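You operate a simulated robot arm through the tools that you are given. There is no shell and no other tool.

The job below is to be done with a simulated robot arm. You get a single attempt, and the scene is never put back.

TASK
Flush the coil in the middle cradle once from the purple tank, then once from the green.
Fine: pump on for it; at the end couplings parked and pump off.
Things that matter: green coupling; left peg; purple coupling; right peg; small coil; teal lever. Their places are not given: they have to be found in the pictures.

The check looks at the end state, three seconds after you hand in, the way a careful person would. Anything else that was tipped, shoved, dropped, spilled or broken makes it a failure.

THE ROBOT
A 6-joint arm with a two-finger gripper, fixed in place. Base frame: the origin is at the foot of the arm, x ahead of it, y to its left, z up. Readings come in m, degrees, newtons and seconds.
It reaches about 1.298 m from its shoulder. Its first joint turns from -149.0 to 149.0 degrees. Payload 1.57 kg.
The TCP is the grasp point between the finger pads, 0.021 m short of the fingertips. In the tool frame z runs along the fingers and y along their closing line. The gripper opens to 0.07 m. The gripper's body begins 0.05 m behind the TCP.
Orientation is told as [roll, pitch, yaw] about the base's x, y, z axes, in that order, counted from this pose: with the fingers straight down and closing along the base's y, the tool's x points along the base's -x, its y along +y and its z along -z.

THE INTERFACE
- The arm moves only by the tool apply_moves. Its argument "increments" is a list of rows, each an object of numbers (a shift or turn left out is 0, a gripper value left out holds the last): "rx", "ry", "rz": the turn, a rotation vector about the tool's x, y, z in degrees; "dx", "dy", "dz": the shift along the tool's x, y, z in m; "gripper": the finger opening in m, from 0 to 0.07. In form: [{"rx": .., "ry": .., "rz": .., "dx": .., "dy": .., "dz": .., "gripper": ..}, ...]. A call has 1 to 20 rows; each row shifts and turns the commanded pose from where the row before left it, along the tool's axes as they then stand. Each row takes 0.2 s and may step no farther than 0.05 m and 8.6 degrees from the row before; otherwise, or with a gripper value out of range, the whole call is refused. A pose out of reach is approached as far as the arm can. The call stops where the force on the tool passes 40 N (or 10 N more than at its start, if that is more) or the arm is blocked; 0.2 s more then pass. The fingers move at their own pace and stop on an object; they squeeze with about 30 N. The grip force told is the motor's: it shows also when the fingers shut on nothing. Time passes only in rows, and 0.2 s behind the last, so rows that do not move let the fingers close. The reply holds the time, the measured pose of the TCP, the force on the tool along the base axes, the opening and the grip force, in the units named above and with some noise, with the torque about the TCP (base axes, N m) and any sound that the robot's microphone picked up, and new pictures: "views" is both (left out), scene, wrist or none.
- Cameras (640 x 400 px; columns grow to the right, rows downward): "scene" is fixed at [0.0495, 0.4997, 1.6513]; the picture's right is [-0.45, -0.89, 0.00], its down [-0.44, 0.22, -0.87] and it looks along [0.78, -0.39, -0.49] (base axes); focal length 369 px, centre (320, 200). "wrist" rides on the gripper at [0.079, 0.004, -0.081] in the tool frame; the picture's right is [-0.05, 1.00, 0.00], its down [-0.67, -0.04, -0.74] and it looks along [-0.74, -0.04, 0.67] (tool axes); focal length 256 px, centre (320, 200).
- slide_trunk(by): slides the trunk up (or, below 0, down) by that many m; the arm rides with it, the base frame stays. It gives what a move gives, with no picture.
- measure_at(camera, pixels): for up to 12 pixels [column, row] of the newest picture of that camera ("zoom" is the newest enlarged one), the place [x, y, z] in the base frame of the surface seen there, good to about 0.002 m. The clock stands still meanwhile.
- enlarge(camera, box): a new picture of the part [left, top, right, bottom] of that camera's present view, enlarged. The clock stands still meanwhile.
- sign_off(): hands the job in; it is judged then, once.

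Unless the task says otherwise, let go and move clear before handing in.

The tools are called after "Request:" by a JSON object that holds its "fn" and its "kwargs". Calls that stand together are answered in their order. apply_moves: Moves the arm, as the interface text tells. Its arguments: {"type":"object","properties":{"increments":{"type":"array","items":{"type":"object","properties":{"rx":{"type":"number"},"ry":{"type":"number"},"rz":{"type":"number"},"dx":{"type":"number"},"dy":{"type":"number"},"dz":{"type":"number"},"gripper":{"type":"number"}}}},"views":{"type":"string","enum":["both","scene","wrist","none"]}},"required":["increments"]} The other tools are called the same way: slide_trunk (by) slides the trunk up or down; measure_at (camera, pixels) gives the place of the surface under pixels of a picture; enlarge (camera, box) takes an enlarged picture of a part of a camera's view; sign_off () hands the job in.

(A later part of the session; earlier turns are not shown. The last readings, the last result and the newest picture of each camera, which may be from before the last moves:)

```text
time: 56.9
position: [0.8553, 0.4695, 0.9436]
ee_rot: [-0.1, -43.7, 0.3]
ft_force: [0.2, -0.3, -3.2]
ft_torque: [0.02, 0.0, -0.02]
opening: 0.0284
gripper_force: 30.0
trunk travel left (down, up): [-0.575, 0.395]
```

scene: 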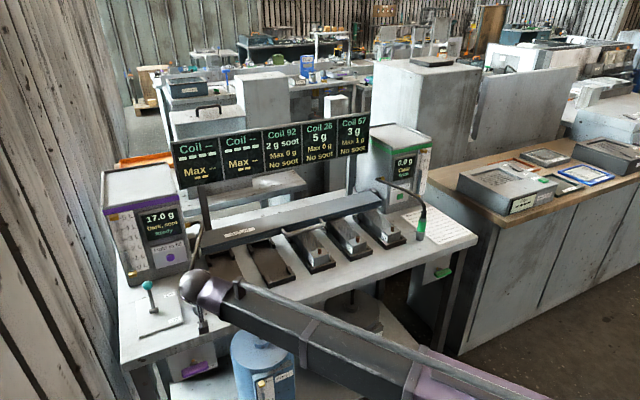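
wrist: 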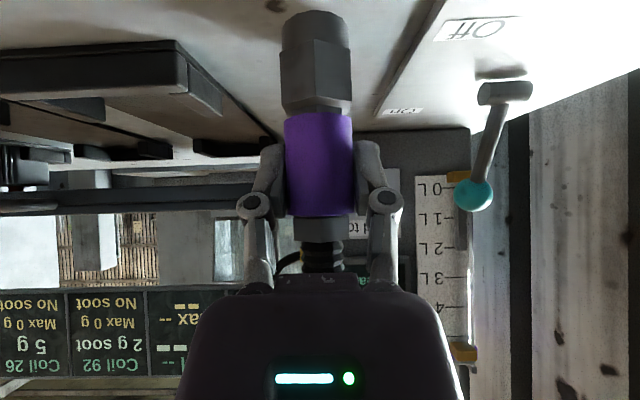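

The coupling is back over the peg, 1 mm higher than when picked. I'll lower 1.5 mm more until it rests and then open.

Request:
{"fn": "slide_trunk", "kwargs": {"by": -0.0015}}

Request:
{"fn": "apply_moves", "kwargs": {"increments": [{"gripper": 0.07}, {"gripper": 0.07}, {"gripper": 0.07}, {"gripper": 0.07}]}}

```text
time: 57.5
position: [0.8551, 0.4697, 0.9445]
ee_rot: [-0.1, -43.9, 0.3]
ft_force: [3.9, 1.9, 12.6]
ft_torque: [0.05, -0.12, 0.03]
opening: 0.0284
gripper_force: 30.5
trunk travel left (down, up): [-0.573, 0.397]
```

```text
time: 58.5
position: [0.853, 0.4704, 0.9441]
ee_rot: [-0.2, -43.7, 0.3]
ft_force: [0.1, 0.4, -0.1]
ft_torque: [0.02, 0.0, 0.02]
opening: 0.0699
gripper_force: 0.0
trunk travel left (down, up): [-0.573, 0.397]
```

scene: 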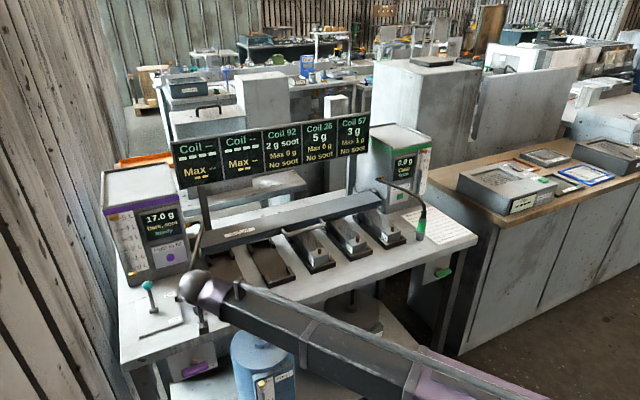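
wrist: 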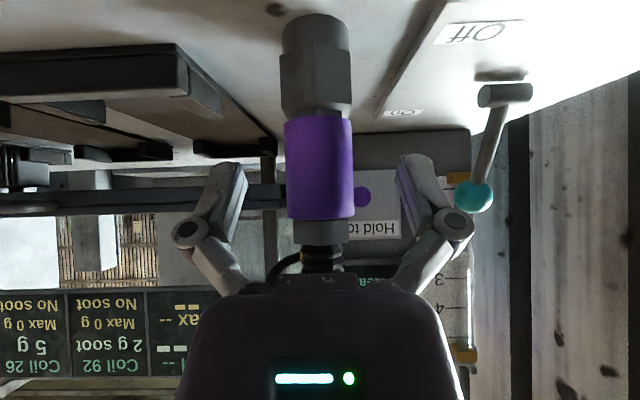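

It rested with 12 N and stands upright after release. I'll back out horizontally, rise, then go across to the green coupling.

Request:
{"fn": "apply_moves", "kwargs": {"increments": [{"dx": 0.015, "dz": -0.01435}, {"dx": 0.015, "dz": -0.01435}, {"dx": 0.015, "dz": -0.01435}, {"dx": 0.015, "dz": -0.01435}]}}

Request:
{"fn": "slide_trunk", "kwargs": {"by": 0.068}}

```text
time: 59.5
position: [0.7699, 0.4714, 0.9454]
ee_rot: [-0.1, -43.8, 0.3]
ft_force: [-0.3, 0.1, -0.5]
ft_torque: [-0.02, 0.02, -0.03]
opening: 0.0701
gripper_force: 0.0
trunk travel left (down, up): [-0.573, 0.397]
```

scene: 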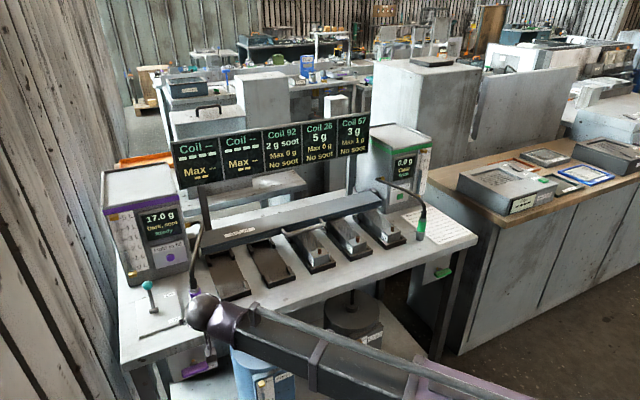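
wrist: 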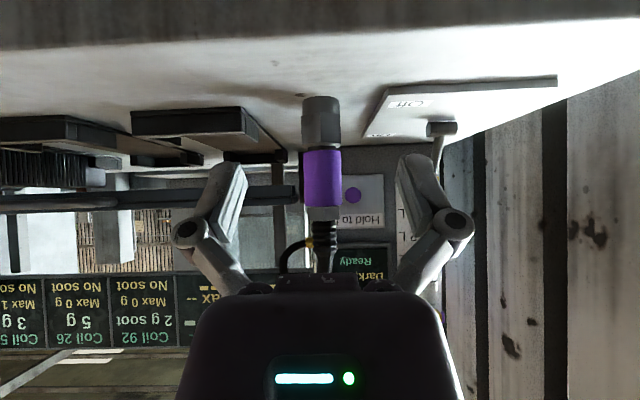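

```text
time: 60.5
position: [0.7706, 0.4709, 1.0124]
ee_rot: [-0.1, -43.7, 0.3]
ft_force: [-0.4, -0.5, 0.4]
ft_torque: [-0.01, 0.0, -0.01]
opening: 0.0699
gripper_force: 0.0
trunk travel left (down, up): [-0.641, 0.329]
```

The purple coupling is parked upright and the hand is clear at z 1.012. I'll sweep across in front of the bench to y≈−0.289.

Request:
{"fn": "apply_moves", "kwargs": {"increments": [{"dy": -0.0422}, {"dy": -0.0422}, {"dy": -0.0422}, {"dy": -0.0422}, {"dy": -0.0422}, {"dy": -0.0422}, {"dy": -0.0422}, {"dy": -0.0422}, {"dy": -0.0422}, {"dy": -0.0422}, {"dy": -0.0422}, {"dy": -0.0422}, {"dy": -0.0422}, {"dy": -0.0422}, {"dy": -0.0422}, {"dy": -0.0422}, {"dy": -0.0422}, {"dy": -0.0422}, {"dx": 0}]}}

```text
time: 64.5
position: [0.7739, -0.2903, 1.0122]
ee_rot: [-0.1, -43.8, 0.2]
ft_force: [0.0, 0.5, -0.3]
ft_torque: [0.01, 0.03, 0.05]
opening: 0.0698
gripper_force: 0.1
trunk travel left (down, up): [-0.641, 0.329]
```

scene: 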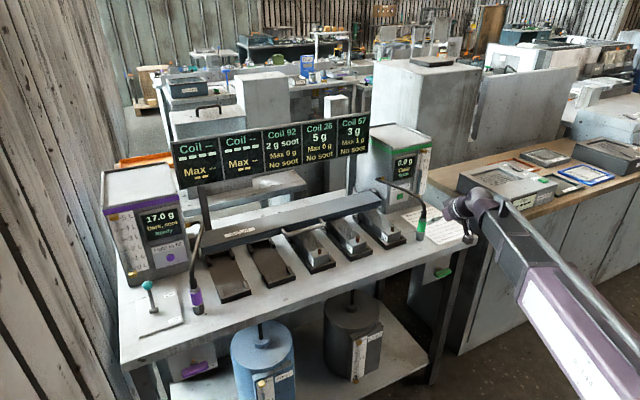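
wrist: 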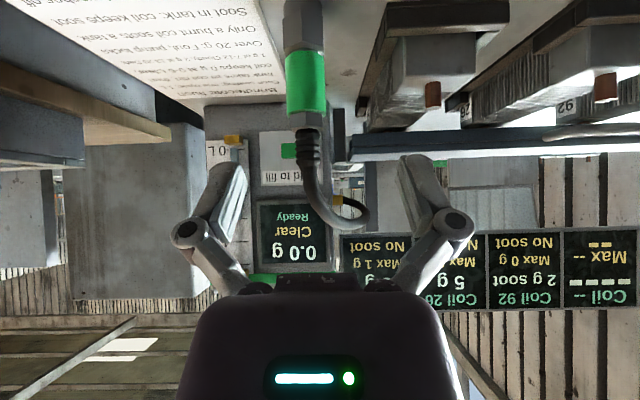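

The green sleeve is at wrist (305,83), slightly left of the finger centre. I'll measure it.

Request:
{"fn": "measure_at", "kwargs": {"camera": "wrist", "pixels": [[306, 83], [306, 60], [306, 105], [290, 83], [322, 83], [296, 83], [314, 83], [304, 30], [306, 120]]}}

Request:
{"fn": "enlarge", "kwargs": {"camera": "scene", "box": [395, 190, 455, 250]}}

Request:
{"fn": "enlarge", "kwargs": {"camera": "scene", "box": [280, 210, 360, 275]}}

```text
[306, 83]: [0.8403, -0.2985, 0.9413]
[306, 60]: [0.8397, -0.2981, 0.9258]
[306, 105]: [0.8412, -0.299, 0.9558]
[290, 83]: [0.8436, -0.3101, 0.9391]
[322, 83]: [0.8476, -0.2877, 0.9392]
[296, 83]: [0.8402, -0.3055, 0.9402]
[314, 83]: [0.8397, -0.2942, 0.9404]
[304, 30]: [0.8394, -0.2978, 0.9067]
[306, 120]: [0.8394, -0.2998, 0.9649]
```

```text
6.67 times, centred on (425, 220) of scene
```

zoom: 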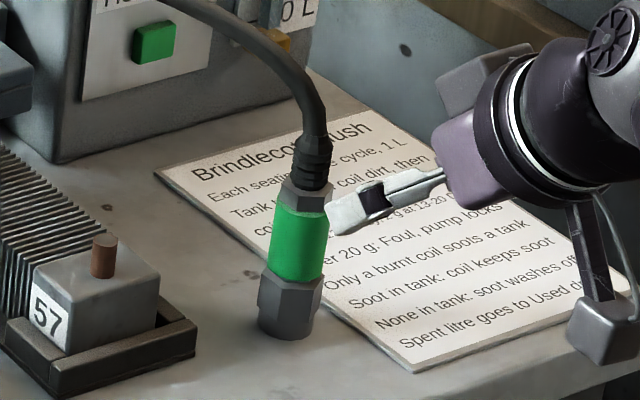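

```text
6.15 times, centred on (320, 242) of scene
```

zoom: 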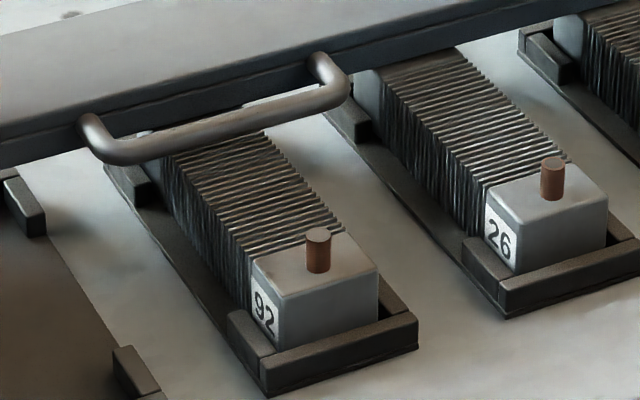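

Coil 92 is unmoved. The green coupling's centre is about (0.854, −0.2985); I'll shift 8 mm to −y and lower to z≈0.944 in front of it.

Request:
{"fn": "apply_moves", "kwargs": {"increments": [{"dy": -0.008}, {"dx": 0}], "views": "none"}}

Request:
{"fn": "slide_trunk", "kwargs": {"by": -0.068}}

Request:
{"fn": "apply_moves", "kwargs": {"increments": [{"dx": -0.0145, "dz": 0.0139}, {"dx": -0.0145, "dz": 0.0139}, {"dx": -0.0145, "dz": 0.0139}, {"dx": -0.0145, "dz": 0.0139}, {"dx": 0}]}}

Request:
{"fn": "measure_at", "kwargs": {"camera": "wrist", "pixels": [[318, 160], [318, 180], [290, 160], [348, 160], [318, 45], [318, 60]]}}

```text
time: 65.1
position: [0.7744, -0.2958, 1.0113]
ee_rot: [-0.3, -43.7, 0.3]
ft_force: [0.6, -0.3, -0.4]
ft_torque: [0.02, -0.01, 0.03]
opening: 0.0701
gripper_force: 0.0
trunk travel left (down, up): [-0.641, 0.329]
```

```text
time: 66.2
position: [0.7744, -0.2956, 0.9438]
ee_rot: [-0.1, -43.7, 0.3]
ft_force: [0.0, 0.0, 0.4]
ft_torque: [0.0, 0.01, 0.02]
opening: 0.0699
gripper_force: 0.0
trunk travel left (down, up): [-0.573, 0.397]
```

```text
time: 67.4
position: [0.8569, -0.2969, 0.9436]
ee_rot: [-0.1, -43.7, 0.2]
ft_force: [0.3, 0.8, -0.2]
ft_torque: [-0.02, -0.01, 0.04]
opening: 0.0702
gripper_force: 0.0
trunk travel left (down, up): [-0.573, 0.397]
```

scene: 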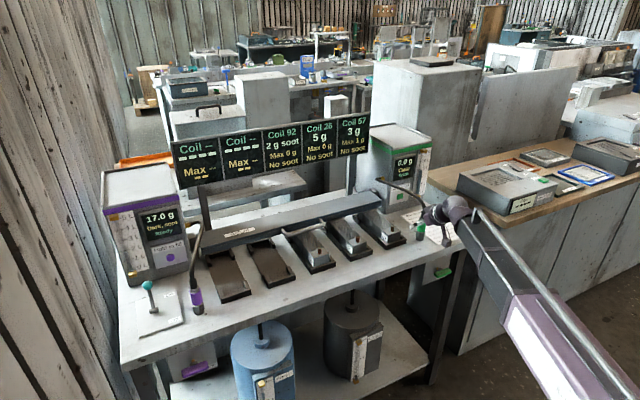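
wrist: 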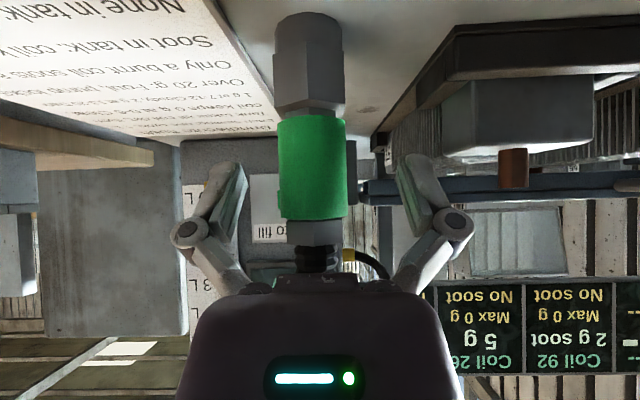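

```text
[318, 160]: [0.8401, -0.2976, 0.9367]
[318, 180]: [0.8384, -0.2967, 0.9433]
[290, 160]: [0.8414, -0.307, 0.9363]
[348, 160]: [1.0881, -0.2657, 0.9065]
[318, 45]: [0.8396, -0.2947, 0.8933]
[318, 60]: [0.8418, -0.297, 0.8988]
```

The green sleeve is centred at column 312 rather than 320, so I'll shift 3.5 mm to −y and close.

Request:
{"fn": "apply_moves", "kwargs": {"increments": [{"dy": -0.0035}, {"dx": 0}, {"gripper": 0.025}, {"gripper": 0.025}, {"gripper": 0.025}, {"gripper": 0.025}]}}

```text
time: 68.8
position: [0.8549, -0.3006, 0.9443]
ee_rot: [-0.1, -43.8, 0.2]
ft_force: [-2.3, 0.7, 4.8]
ft_torque: [0.0, 0.02, -0.01]
opening: 0.0282
gripper_force: 30.2
trunk travel left (down, up): [-0.573, 0.397]
```

scene: 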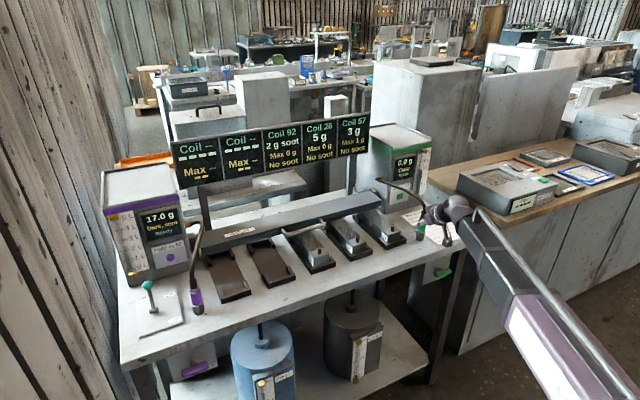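
wrist: 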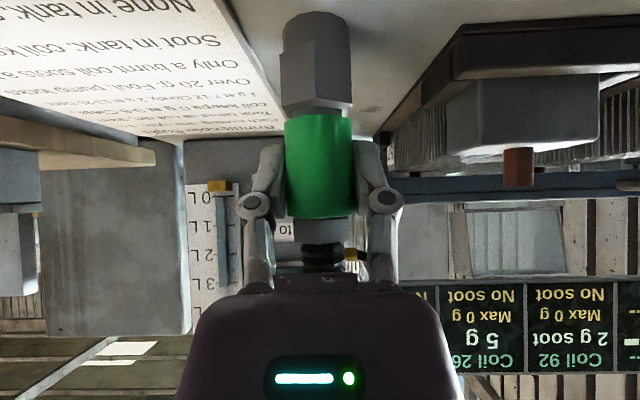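

Gripped evenly (28.2 mm, 30 N) at TCP (0.855, −0.301, 0.944), my parking pose for green. I'll lift straight up 0.11 m.

Request:
{"fn": "slide_trunk", "kwargs": {"by": 0.11}}

Request:
{"fn": "apply_moves", "kwargs": {"increments": [{"dx": 0}]}}

Request:
{"fn": "measure_at", "kwargs": {"camera": "wrist", "pixels": [[318, 160], [318, 180], [290, 160], [348, 160], [318, 45], [318, 60]]}}

```text
time: 70.2
position: [0.8563, -0.3011, 1.0526]
ee_rot: [-0.1, -43.8, 0.2]
ft_force: [0.6, 0.4, -1.8]
ft_torque: [0.02, 0.0, 0.03]
opening: 0.0283
gripper_force: 30.5
trunk travel left (down, up): [-0.683, 0.287]
```

```text
time: 70.6
position: [0.8563, -0.2992, 1.0531]
ee_rot: [-0.1, -43.8, 0.3]
ft_force: [1.0, 0.1, -1.7]
ft_torque: [0.0, 0.02, 0.01]
opening: 0.0284
gripper_force: 30.1
trunk travel left (down, up): [-0.683, 0.287]
```

scene: 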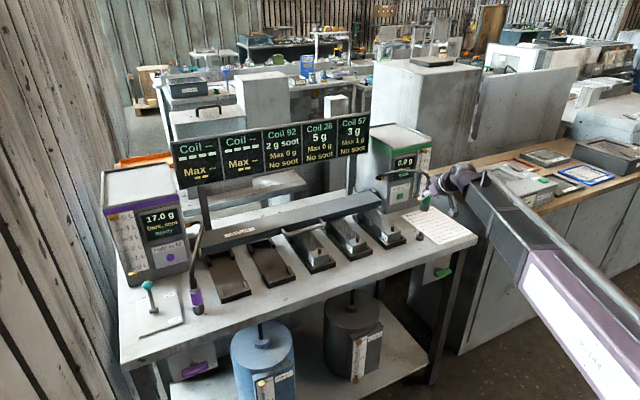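
wrist: 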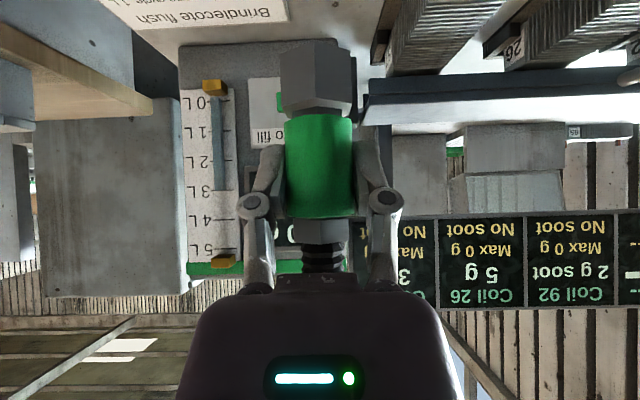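

```text
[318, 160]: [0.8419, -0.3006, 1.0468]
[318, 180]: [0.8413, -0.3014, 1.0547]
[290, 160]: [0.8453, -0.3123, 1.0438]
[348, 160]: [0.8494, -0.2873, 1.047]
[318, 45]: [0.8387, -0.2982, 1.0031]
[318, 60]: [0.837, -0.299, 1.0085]
```

The green coupling is up with its lower end at z≈1.002. I'll measure the right peg in the scene, then carry the coupling over to stub 92.

Request:
{"fn": "enlarge", "kwargs": {"camera": "scene", "box": [400, 220, 440, 250]}}

Request:
{"fn": "apply_moves", "kwargs": {"increments": [{"dx": -0.00214, "dy": 0.04284, "dz": 0.00205}, {"dx": -0.00214, "dy": 0.04284, "dz": 0.00205}, {"dx": -0.00214, "dy": 0.04284, "dz": 0.00205}, {"dx": -0.00214, "dy": 0.04284, "dz": 0.00205}, {"dx": -0.00214, "dy": 0.04284, "dz": 0.00205}, {"dx": -0.00214, "dy": 0.04284, "dz": 0.00205}, {"dx": -0.00214, "dy": 0.04284, "dz": 0.00205}, {"dx": -0.00214, "dy": 0.04284, "dz": 0.00205}, {"dx": -0.00214, "dy": 0.04284, "dz": 0.00205}, {"dx": 0}]}}

Request:
{"fn": "measure_at", "kwargs": {"camera": "wrist", "pixels": [[318, 160], [318, 180], [290, 160], [348, 160], [318, 45], [318, 60]]}}

```text
13.33 times, centred on (420, 235) of scene
```

zoom: 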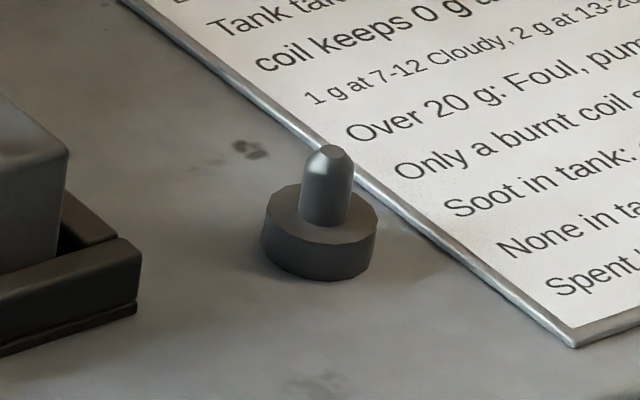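

```text
time: 72.8
position: [0.8803, 0.0851, 1.0526]
ee_rot: [-0.1, -43.7, 0.3]
ft_force: [0.1, 0.7, -1.9]
ft_torque: [-0.02, -0.02, -0.01]
opening: 0.0283
gripper_force: 30.3
trunk travel left (down, up): [-0.683, 0.287]
```

scene: 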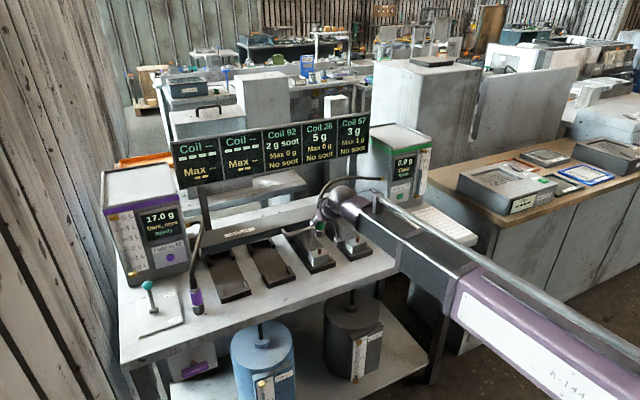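
wrist: 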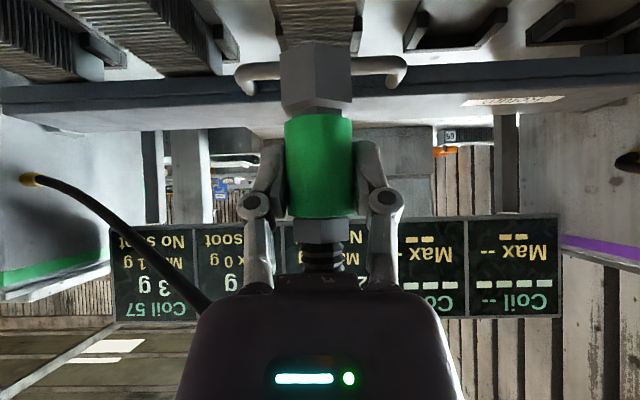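

```text
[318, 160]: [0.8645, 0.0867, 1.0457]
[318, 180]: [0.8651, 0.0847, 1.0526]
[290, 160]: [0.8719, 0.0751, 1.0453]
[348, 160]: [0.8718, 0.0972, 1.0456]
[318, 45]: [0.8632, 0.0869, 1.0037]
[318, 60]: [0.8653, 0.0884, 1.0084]
```

The sleeve is about 2.5 mm short in x compared with the purple seating. I'll correct it and lower to just above the stub (TCP z≈1.010).

Request:
{"fn": "apply_moves", "kwargs": {"increments": [{"dx": -0.0018, "dz": 0.0017}, {"dx": 0}], "views": "none"}}

Request:
{"fn": "slide_trunk", "kwargs": {"by": -0.043}}

Request:
{"fn": "apply_moves", "kwargs": {"increments": [{"dx": 0}]}}

Request:
{"fn": "enlarge", "kwargs": {"camera": "scene", "box": [290, 210, 350, 265]}}

Request:
{"fn": "enlarge", "kwargs": {"camera": "wrist", "box": [240, 0, 400, 100]}}

Request:
{"fn": "measure_at", "kwargs": {"camera": "wrist", "pixels": [[318, 160], [318, 180], [290, 160], [348, 160], [312, 20], [312, 10]]}}

```text
time: 73.4
position: [0.8844, 0.0849, 1.0537]
ee_rot: [-0.1, -43.6, 0.2]
ft_force: [-0.4, -0.1, -2.3]
ft_torque: [-0.01, -0.01, 0.0]
opening: 0.0285
gripper_force: 29.9
trunk travel left (down, up): [-0.683, 0.287]
```

```text
time: 74.3
position: [0.8842, 0.0851, 1.0122]
ee_rot: [-0.1, -43.6, 0.3]
ft_force: [0.0, -0.7, -2.2]
ft_torque: [0.0, 0.02, -0.02]
opening: 0.0286
gripper_force: 30.5
trunk travel left (down, up): [-0.64, 0.33]
```

```text
time: 74.7
position: [0.8834, 0.0852, 1.011]
ee_rot: [-0.1, -43.6, 0.3]
ft_force: [0.0, -0.5, -1.6]
ft_torque: [0.0, 0.02, -0.02]
opening: 0.0284
gripper_force: 30.3
trunk travel left (down, up): [-0.64, 0.33]
```

scene: 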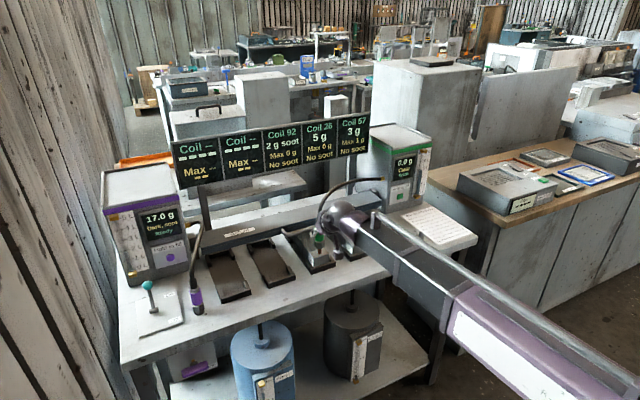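
wrist: 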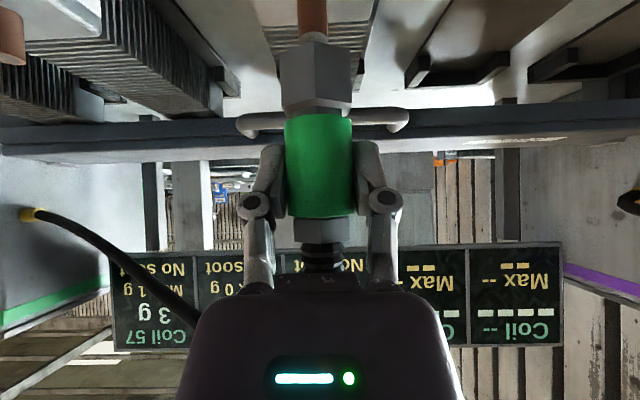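

```text
7.27 times, centred on (320, 238) of scene
```

zoom: 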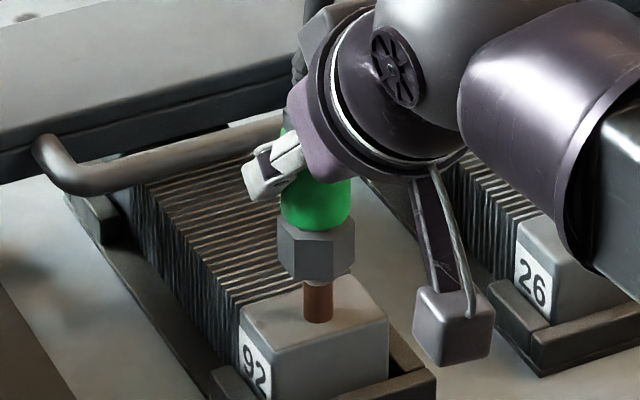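

```text
4.00 times, centred on (320, 50) of wrist
```

zoom: 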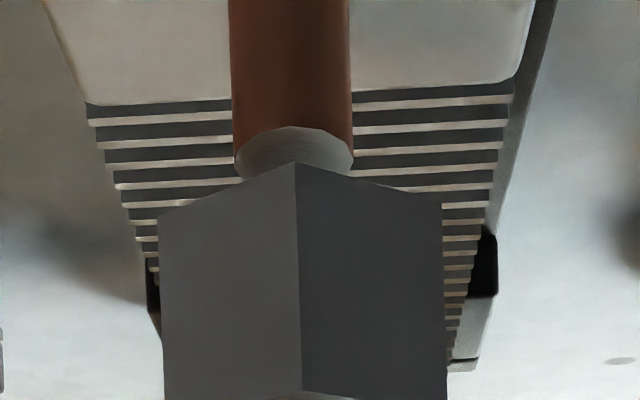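

```text
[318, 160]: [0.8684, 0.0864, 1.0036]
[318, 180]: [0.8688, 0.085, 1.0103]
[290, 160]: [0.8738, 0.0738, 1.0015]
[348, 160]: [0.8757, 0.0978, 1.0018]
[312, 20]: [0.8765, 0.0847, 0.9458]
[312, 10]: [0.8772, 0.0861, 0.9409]
```

The stub is at column 313, exactly where the coupling's axis projects, and x agrees (0.8829). I'll lower in steps onto the stub.

Request:
{"fn": "slide_trunk", "kwargs": {"by": -0.014}}

Request:
{"fn": "slide_trunk", "kwargs": {"by": -0.01}}

Request:
{"fn": "slide_trunk", "kwargs": {"by": -0.004}}

Request:
{"fn": "apply_moves", "kwargs": {"increments": [{"dx": 0}]}}

Request:
{"fn": "enlarge", "kwargs": {"camera": "scene", "box": [370, 130, 440, 210]}}

```text
time: 75.3
position: [0.8833, 0.0862, 0.9971]
ee_rot: [-0.1, -43.6, 0.3]
ft_force: [-0.4, -0.1, -2.1]
ft_torque: [0.0, -0.02, 0.01]
opening: 0.0285
gripper_force: 30.2
trunk travel left (down, up): [-0.626, 0.344]
```

```text
time: 75.9
position: [0.8837, 0.0862, 0.987]
ee_rot: [-0.1, -43.6, 0.2]
ft_force: [0.4, 0.0, -1.4]
ft_torque: [-0.01, 0.01, 0.01]
opening: 0.0281
gripper_force: 29.9
trunk travel left (down, up): [-0.616, 0.354]
```

```text
time: 76.4
position: [0.8841, 0.0848, 0.9827]
ee_rot: [-0.2, -43.7, 0.3]
ft_force: [0.4, 0.2, -1.3]
ft_torque: [0.0, 0.01, 0.02]
opening: 0.0285
gripper_force: 30.2
trunk travel left (down, up): [-0.612, 0.358]
```

```text
time: 76.8
position: [0.8839, 0.0857, 0.983]
ee_rot: [0.0, -43.6, 0.3]
ft_force: [0.0, 0.1, -2.6]
ft_torque: [0.0, -0.01, -0.01]
opening: 0.0286
gripper_force: 30.2
trunk travel left (down, up): [-0.612, 0.358]
```

scene: 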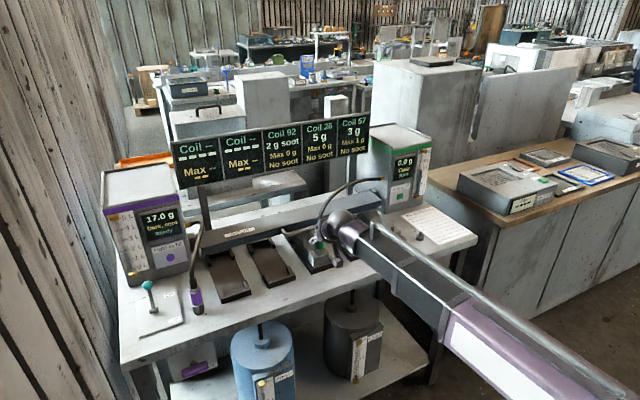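
wrist: 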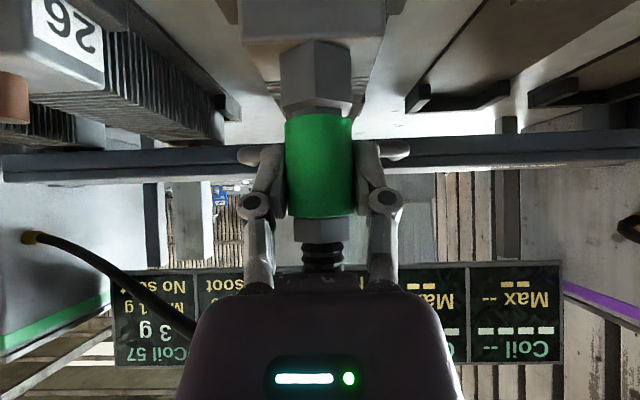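

```text
5.00 times, centred on (405, 170) of scene
```

zoom: 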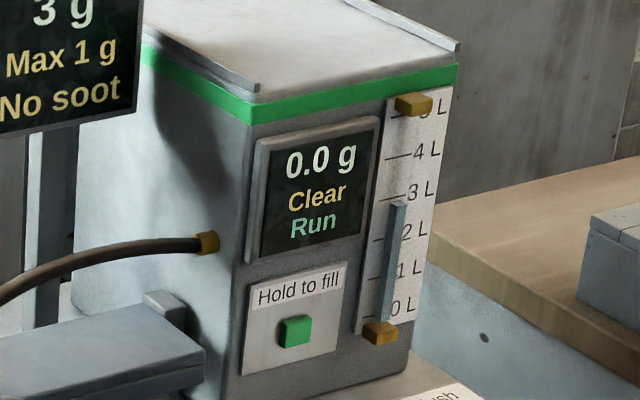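

The green display reads "0.0 g Clear Run", so the cycle has started. I'll hold still for about 6 s.

Request:
{"fn": "apply_moves", "kwargs": {"increments": [{"dx": 0}, {"dx": 0}, {"dx": 0}, {"dx": 0}, {"dx": 0}, {"dx": 0}, {"dx": 0}, {"dx": 0}, {"dx": 0}, {"dx": 0}, {"dx": 0}, {"dx": 0}, {"dx": 0}, {"dx": 0}, {"dx": 0}, {"dx": 0}, {"dx": 0}, {"dx": 0}, {"dx": 0}, {"dx": 0}], "views": "none"}}

Request:
{"fn": "apply_moves", "kwargs": {"increments": [{"dx": 0}, {"dx": 0}, {"dx": 0}, {"dx": 0}, {"dx": 0}, {"dx": 0}, {"dx": 0}, {"dx": 0}, {"dx": 0}, {"dx": 0}], "views": "scene"}}

Request:
{"fn": "enlarge", "kwargs": {"camera": "scene", "box": [370, 130, 440, 210]}}

Request:
{"fn": "enlarge", "kwargs": {"camera": "scene", "box": [260, 110, 370, 175]}}

```text
time: 81.0
position: [0.8838, 0.0862, 0.9833]
ee_rot: [0.0, -43.6, 0.3]
ft_force: [-0.9, 0.8, -2.1]
ft_torque: [0.01, 0.01, 0.04]
opening: 0.0284
gripper_force: 30.5
trunk travel left (down, up): [-0.612, 0.358]
```

```text
time: 83.2
position: [0.883, 0.0854, 0.9822]
ee_rot: [-0.1, -43.6, 0.2]
ft_force: [-1.0, -0.9, -1.5]
ft_torque: [-0.01, -0.01, 0.01]
opening: 0.0285
gripper_force: 30.3
trunk travel left (down, up): [-0.612, 0.358]
```

scene: 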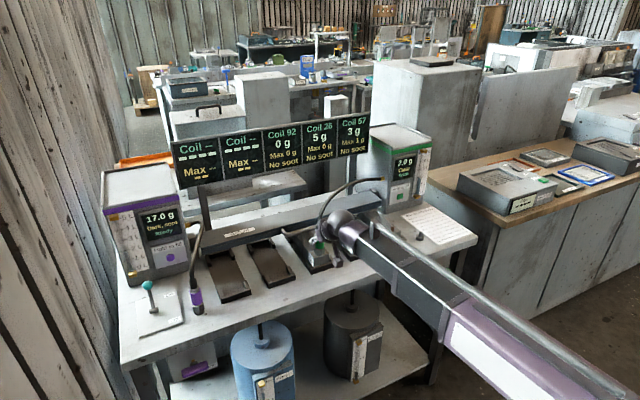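

```text
5.00 times, centred on (405, 170) of scene
```

zoom: 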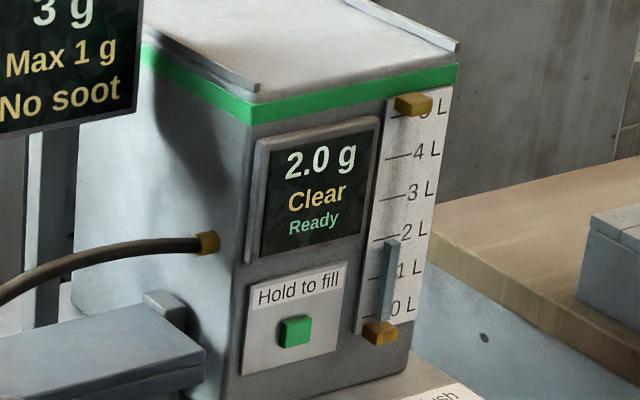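

```text
5.82 times, centred on (315, 142) of scene
```

zoom: 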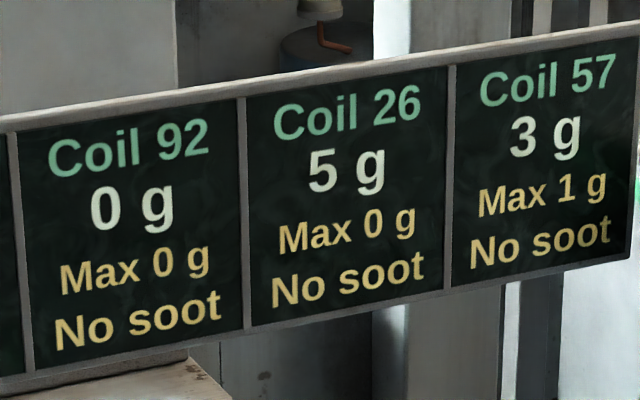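

The green cycle finished: green 2.0 g Clear Ready, coil 92 at 0 g with no soot. I'll lift off the stub and carry the green coupling back over the right peg.

Request:
{"fn": "slide_trunk", "kwargs": {"by": 0.071}}

Request:
{"fn": "apply_moves", "kwargs": {"increments": [{"dx": 0.00214, "dy": -0.0429, "dz": -0.00205}, {"dx": 0.00214, "dy": -0.0429, "dz": -0.00205}, {"dx": 0.00214, "dy": -0.0429, "dz": -0.00205}, {"dx": 0.00214, "dy": -0.0429, "dz": -0.00205}, {"dx": 0.00214, "dy": -0.0429, "dz": -0.00205}, {"dx": 0.00214, "dy": -0.0429, "dz": -0.00205}, {"dx": 0.00214, "dy": -0.0429, "dz": -0.00205}, {"dx": 0.00214, "dy": -0.0429, "dz": -0.00205}, {"dx": 0.00214, "dy": -0.0429, "dz": -0.00205}, {"dx": 0}]}}

Request:
{"fn": "measure_at", "kwargs": {"camera": "wrist", "pixels": [[318, 160], [318, 180], [290, 160], [348, 160]]}}

```text
time: 84.3
position: [0.8827, 0.0864, 1.053]
ee_rot: [0.0, -43.5, 0.3]
ft_force: [0.7, -0.2, -1.5]
ft_torque: [0.02, -0.02, -0.01]
opening: 0.0286
gripper_force: 30.3
trunk travel left (down, up): [-0.683, 0.287]
```

```text
time: 86.5
position: [0.8569, -0.3017, 1.0538]
ee_rot: [-0.1, -43.7, 0.4]
ft_force: [0.1, 0.0, -2.1]
ft_torque: [0.03, -0.04, -0.04]
opening: 0.0285
gripper_force: 30.3
trunk travel left (down, up): [-0.683, 0.287]
```

scene: 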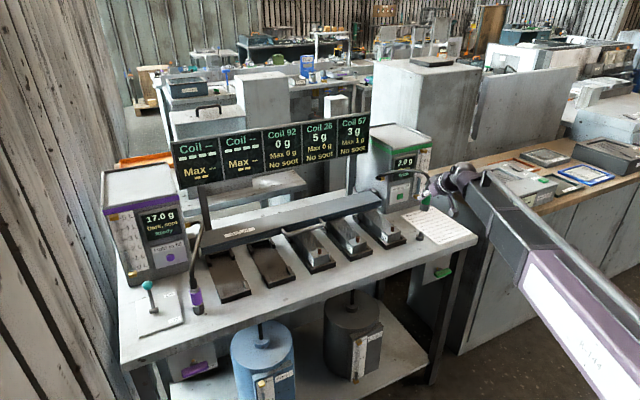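
wrist: 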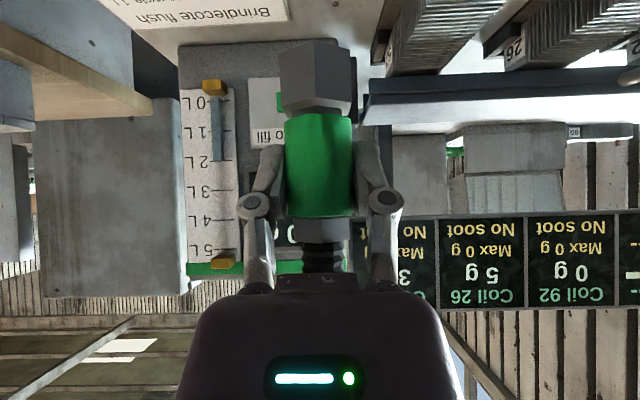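

```text
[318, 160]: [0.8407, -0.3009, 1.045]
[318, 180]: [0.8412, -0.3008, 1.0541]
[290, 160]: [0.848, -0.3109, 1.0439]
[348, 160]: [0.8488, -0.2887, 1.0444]
```

The sleeve is back at the same place as when lifted. I'll lower to z≈0.979 and check the pin in the wrist view.

Request:
{"fn": "slide_trunk", "kwargs": {"by": -0.074}}

Request:
{"fn": "apply_moves", "kwargs": {"increments": [{"dx": 0}]}}

Request:
{"fn": "enlarge", "kwargs": {"camera": "wrist", "box": [240, 0, 400, 100]}}

Request:
{"fn": "measure_at", "kwargs": {"camera": "wrist", "pixels": [[316, 8], [314, 27], [317, 27], [311, 27], [318, 160], [318, 180], [290, 160], [348, 160]]}}

```text
time: 87.6
position: [0.856, -0.3005, 0.9791]
ee_rot: [-0.1, -43.7, 0.2]
ft_force: [-0.5, -0.3, -2.2]
ft_torque: [0.0, -0.05, 0.0]
opening: 0.0282
gripper_force: 29.9
trunk travel left (down, up): [-0.609, 0.361]
```

```text
time: 88.0
position: [0.8566, -0.3, 0.9794]
ee_rot: [-0.1, -43.7, 0.3]
ft_force: [0.5, -0.1, -2.3]
ft_torque: [-0.01, -0.01, -0.02]
opening: 0.0284
gripper_force: 30.1
trunk travel left (down, up): [-0.609, 0.361]
```

scene: 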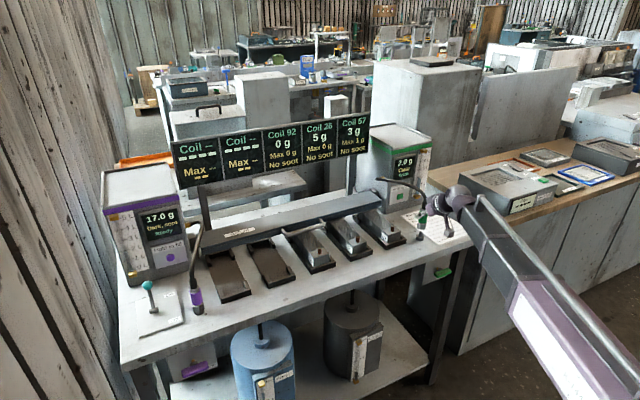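
wrist: 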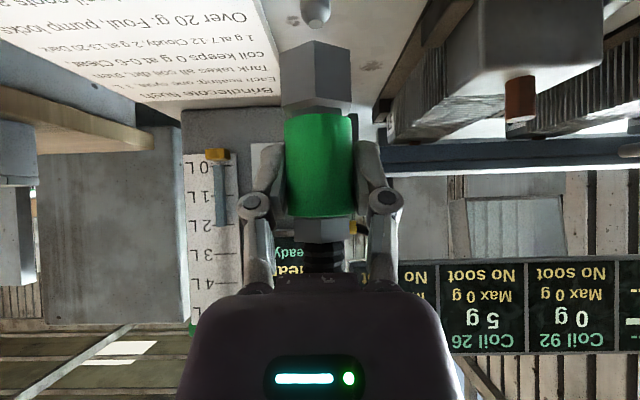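

```text
4.00 times, centred on (320, 50) of wrist
```

zoom: 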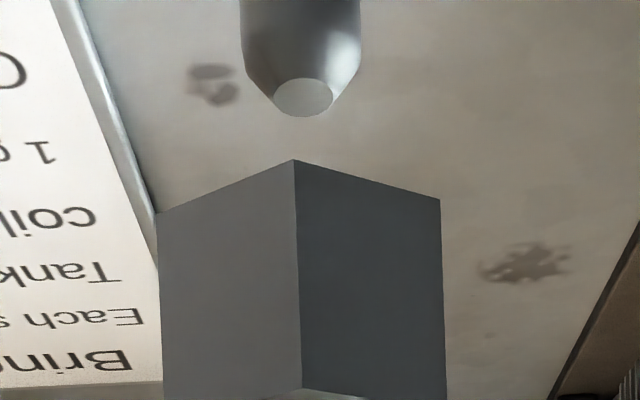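

```text
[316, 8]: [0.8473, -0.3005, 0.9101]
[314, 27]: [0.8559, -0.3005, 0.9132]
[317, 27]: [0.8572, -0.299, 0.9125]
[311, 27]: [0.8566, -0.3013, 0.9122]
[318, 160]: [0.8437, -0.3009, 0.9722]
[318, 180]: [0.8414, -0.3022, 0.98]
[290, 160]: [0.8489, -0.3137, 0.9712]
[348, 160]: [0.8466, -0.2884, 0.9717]
```

The pin (column 315.5) is aligned in y; the coupling is about 1–1.5 mm too far ahead, so I'll nudge back 1 mm and lower.

Request:
{"fn": "apply_moves", "kwargs": {"increments": [{"dx": 0.0008, "dy": 0.0003, "dz": -0.0007}, {"dx": 0}], "views": "none"}}

Request:
{"fn": "slide_trunk", "kwargs": {"by": -0.022}}

Request:
{"fn": "slide_trunk", "kwargs": {"by": -0.0125}}

Request:
{"fn": "slide_trunk", "kwargs": {"by": -0.0015}}

```text
time: 88.6
position: [0.8557, -0.3011, 0.9796]
ee_rot: [-0.1, -43.7, 0.3]
ft_force: [-0.2, -0.6, -1.8]
ft_torque: [0.0, -0.01, 0.0]
opening: 0.0285
gripper_force: 30.6
trunk travel left (down, up): [-0.609, 0.361]
```

```text
time: 89.3
position: [0.8566, -0.3003, 0.9583]
ee_rot: [-0.1, -43.7, 0.3]
ft_force: [-0.4, -0.5, -1.8]
ft_torque: [-0.01, 0.02, -0.02]
opening: 0.0284
gripper_force: 30.0
trunk travel left (down, up): [-0.587, 0.383]
```

```text
time: 89.9
position: [0.8561, -0.3008, 0.9451]
ee_rot: [-0.1, -43.6, 0.3]
ft_force: [0.4, -1.2, -1.6]
ft_torque: [-0.03, 0.0, 0.02]
opening: 0.0288
gripper_force: 30.4
trunk travel left (down, up): [-0.575, 0.395]
```

```text
time: 90.4
position: [0.8567, -0.3004, 0.945]
ee_rot: [-0.1, -43.7, 0.3]
ft_force: [2.7, -1.3, 9.1]
ft_torque: [0.08, -0.29, -0.02]
opening: 0.0285
gripper_force: 29.7
trunk travel left (down, up): [-0.573, 0.397]
```

The green coupling rests on its peg (+9 N). I'll open, and after a look back out.

Request:
{"fn": "apply_moves", "kwargs": {"increments": [{"gripper": 0.07}, {"gripper": 0.07}, {"gripper": 0.07}, {"gripper": 0.07}]}}

Request:
{"fn": "apply_moves", "kwargs": {"increments": [{"dx": 0.015, "dz": -0.01435}, {"dx": 0.015, "dz": -0.01435}, {"dx": 0.015, "dz": -0.01435}, {"dx": 0.015, "dz": -0.01435}]}}

Request:
{"fn": "slide_trunk", "kwargs": {"by": 0.068}}

```text
time: 91.4
position: [0.8558, -0.3001, 0.9444]
ee_rot: [-0.1, -43.6, 0.3]
ft_force: [-0.4, 0.8, -0.6]
ft_torque: [-0.03, -0.01, -0.02]
opening: 0.0701
gripper_force: 0.0
trunk travel left (down, up): [-0.573, 0.397]
```

scene: 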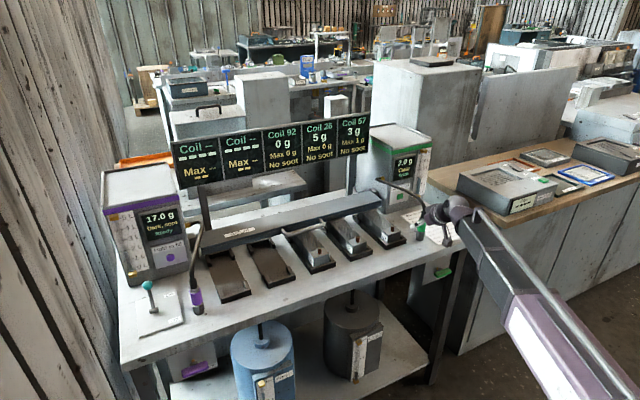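
wrist: 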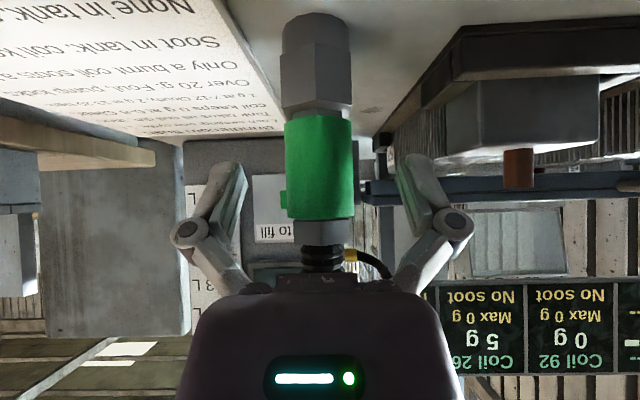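

```text
time: 92.4
position: [0.7706, -0.3015, 0.944]
ee_rot: [-0.1, -43.7, 0.3]
ft_force: [-0.4, -0.3, -0.5]
ft_torque: [0.06, 0.02, 0.01]
opening: 0.07
gripper_force: 0.1
trunk travel left (down, up): [-0.573, 0.397]
```

scene: 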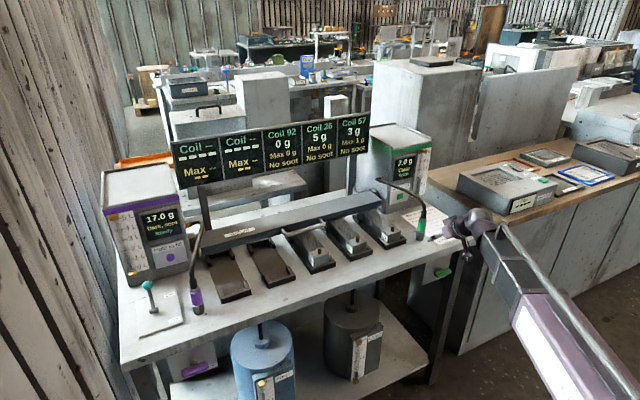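
wrist: 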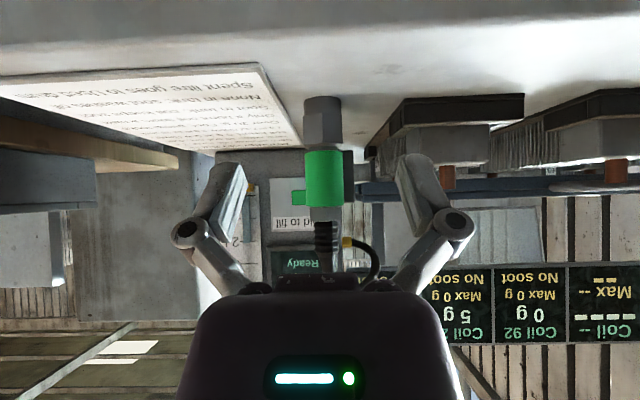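

```text
time: 93.5
position: [0.7723, -0.3014, 1.0106]
ee_rot: [-0.1, -43.7, 0.3]
ft_force: [0.3, 0.1, -0.2]
ft_torque: [-0.01, 0.0, 0.0]
opening: 0.07
gripper_force: 0.0
trunk travel left (down, up): [-0.641, 0.329]
```

Both couplings stand on their pegs. I'll measure the lever ball in its On place and sweep back to the left side in front of the bench.

Request:
{"fn": "enlarge", "kwargs": {"camera": "scene", "box": [130, 270, 190, 330]}}

Request:
{"fn": "apply_moves", "kwargs": {"increments": [{"dy": 0.044}, {"dy": 0.044}, {"dy": 0.044}, {"dy": 0.044}, {"dy": 0.044}, {"dy": 0.044}, {"dy": 0.044}, {"dy": 0.044}, {"dy": 0.044}, {"dy": 0.044}, {"dy": 0.044}, {"dy": 0.044}, {"dy": 0.044}, {"dy": 0.044}, {"dy": 0.044}, {"dy": 0.044}, {"dy": 0.044}, {"dy": 0.044}, {"dy": 0.044}, {"dy": 0.044}]}}

```text
6.67 times, centred on (160, 300) of scene
```

zoom: 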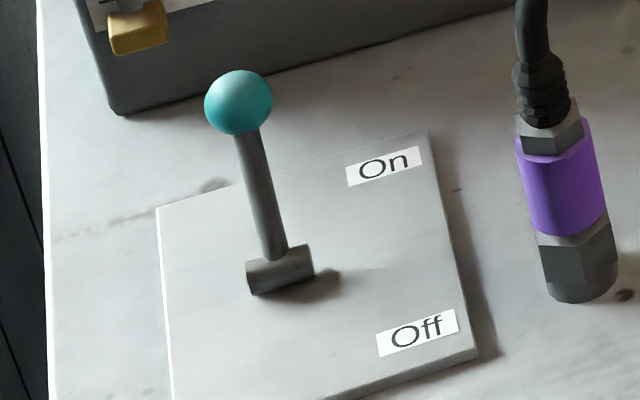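

```text
time: 97.7
position: [0.7686, 0.5781, 1.0113]
ee_rot: [-0.2, -43.7, 0.3]
ft_force: [0.1, 0.8, 0.2]
ft_torque: [0.06, 0.01, 0.01]
opening: 0.0702
gripper_force: 0.0
out of reach, approached as far as the arm can: row 19
trunk travel left (down, up): [-0.641, 0.329]
```

scene: 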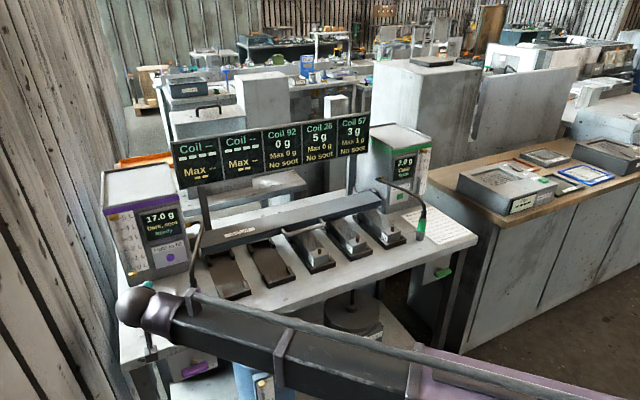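
wrist: 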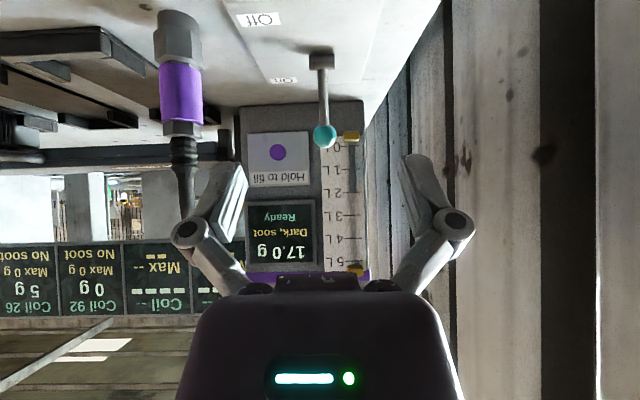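

I'm in front of the lever, ball at (324,135) in the wrist view. I'll measure it.

Request:
{"fn": "enlarge", "kwargs": {"camera": "wrist", "box": [290, 40, 360, 160]}}

Request:
{"fn": "measure_at", "kwargs": {"camera": "wrist", "pixels": [[324, 135], [324, 142], [324, 128], [316, 135], [332, 135], [322, 110], [321, 80], [320, 60], [310, 62], [331, 60]]}}

Request:
{"fn": "measure_at", "kwargs": {"camera": "scene", "pixels": [[197, 298], [197, 307]]}}

```text
3.33 times, centred on (325, 100) of wrist
```

zoom: 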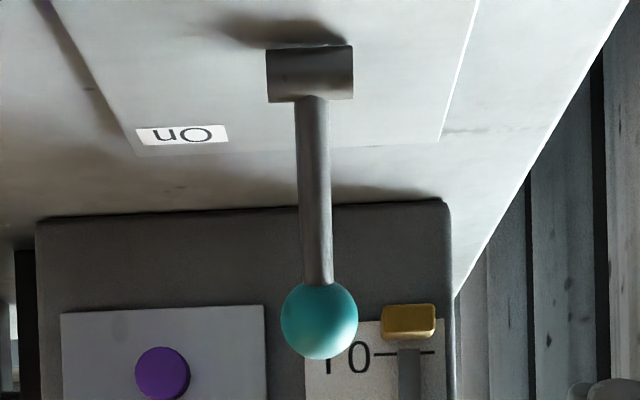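

```text
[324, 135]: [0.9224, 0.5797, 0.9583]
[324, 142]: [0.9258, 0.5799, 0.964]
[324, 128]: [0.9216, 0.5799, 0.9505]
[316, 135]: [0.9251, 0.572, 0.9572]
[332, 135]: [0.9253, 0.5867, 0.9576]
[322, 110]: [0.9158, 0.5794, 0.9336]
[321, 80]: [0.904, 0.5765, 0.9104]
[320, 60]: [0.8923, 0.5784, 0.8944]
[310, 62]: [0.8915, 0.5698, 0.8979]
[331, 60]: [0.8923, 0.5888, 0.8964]
```

```text
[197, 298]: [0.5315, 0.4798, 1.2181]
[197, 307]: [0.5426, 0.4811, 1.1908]
```

The ball's centre is about (0.934, 0.580, 0.956) with the pivot near (0.900, 0.897); the whole stroke is ±34 mm. I'll go above it and then lower around it.

Request:
{"fn": "apply_moves", "kwargs": {"increments": [{"dx": -0.0239, "dy": 0.0003, "dz": 0.0229}, {"dx": -0.0239, "dy": 0.0003, "dz": 0.0229}, {"dx": -0.0239, "dy": 0.0003, "dz": 0.0229}, {"dx": -0.0239, "dy": 0.0003, "dz": 0.0229}, {"dx": -0.0239, "dy": 0.0003, "dz": 0.0229}, {"dx": 0}]}}

```text
time: 99.1
position: [0.934, 0.5784, 1.012]
ee_rot: [-0.1, -43.6, 0.3]
ft_force: [-0.3, -0.2, 0.6]
ft_torque: [-0.01, -0.02, -0.01]
opening: 0.0698
gripper_force: 0.0
trunk travel left (down, up): [-0.641, 0.329]
```

scene: 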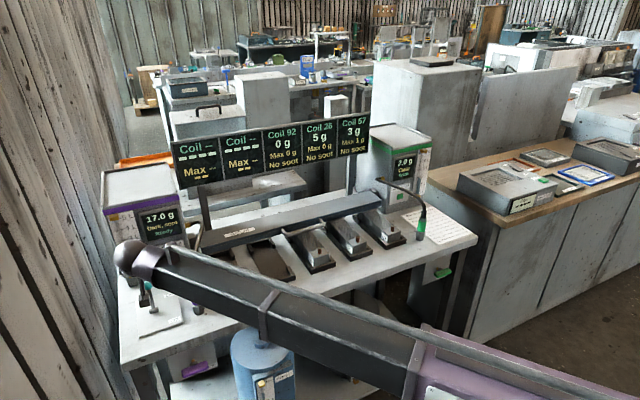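
wrist: 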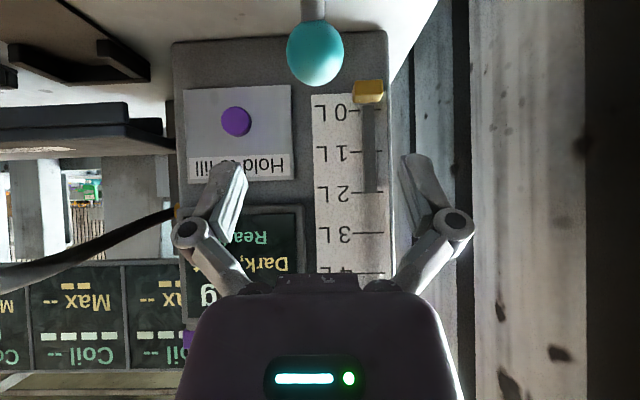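

The ball (315,53) is centred. I'll lower the trunk 0.055 to straddle it and close.

Request:
{"fn": "slide_trunk", "kwargs": {"by": -0.055}}

Request:
{"fn": "apply_moves", "kwargs": {"increments": [{"dx": 0}, {"gripper": 0.015}, {"gripper": 0.015}, {"gripper": 0.015}, {"gripper": 0.015}, {"gripper": 0.015}]}}

```text
time: 100.0
position: [0.9326, 0.5802, 0.9577]
ee_rot: [-0.1, -43.6, 0.3]
ft_force: [-0.5, 0.7, 0.1]
ft_torque: [-0.01, 0.01, 0.01]
opening: 0.0702
gripper_force: 0.1
trunk travel left (down, up): [-0.586, 0.384]
```

```text
time: 101.4
position: [0.9329, 0.5802, 0.9571]
ee_rot: [-0.1, -43.7, 0.3]
ft_force: [-4.2, -2.5, 3.6]
ft_torque: [-0.03, 0.19, 0.01]
opening: 0.0245
gripper_force: 31.9
trunk travel left (down, up): [-0.586, 0.384]
```

scene: 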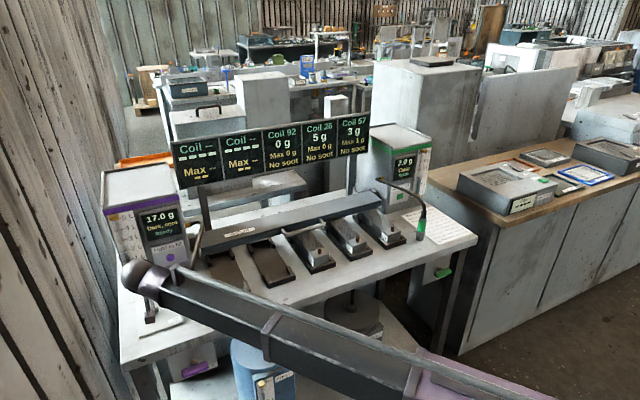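
wrist: 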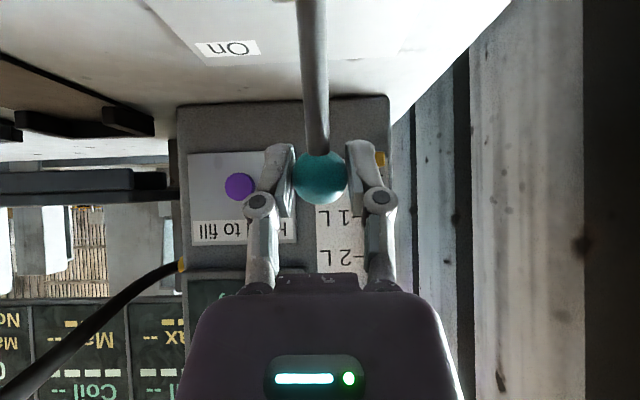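

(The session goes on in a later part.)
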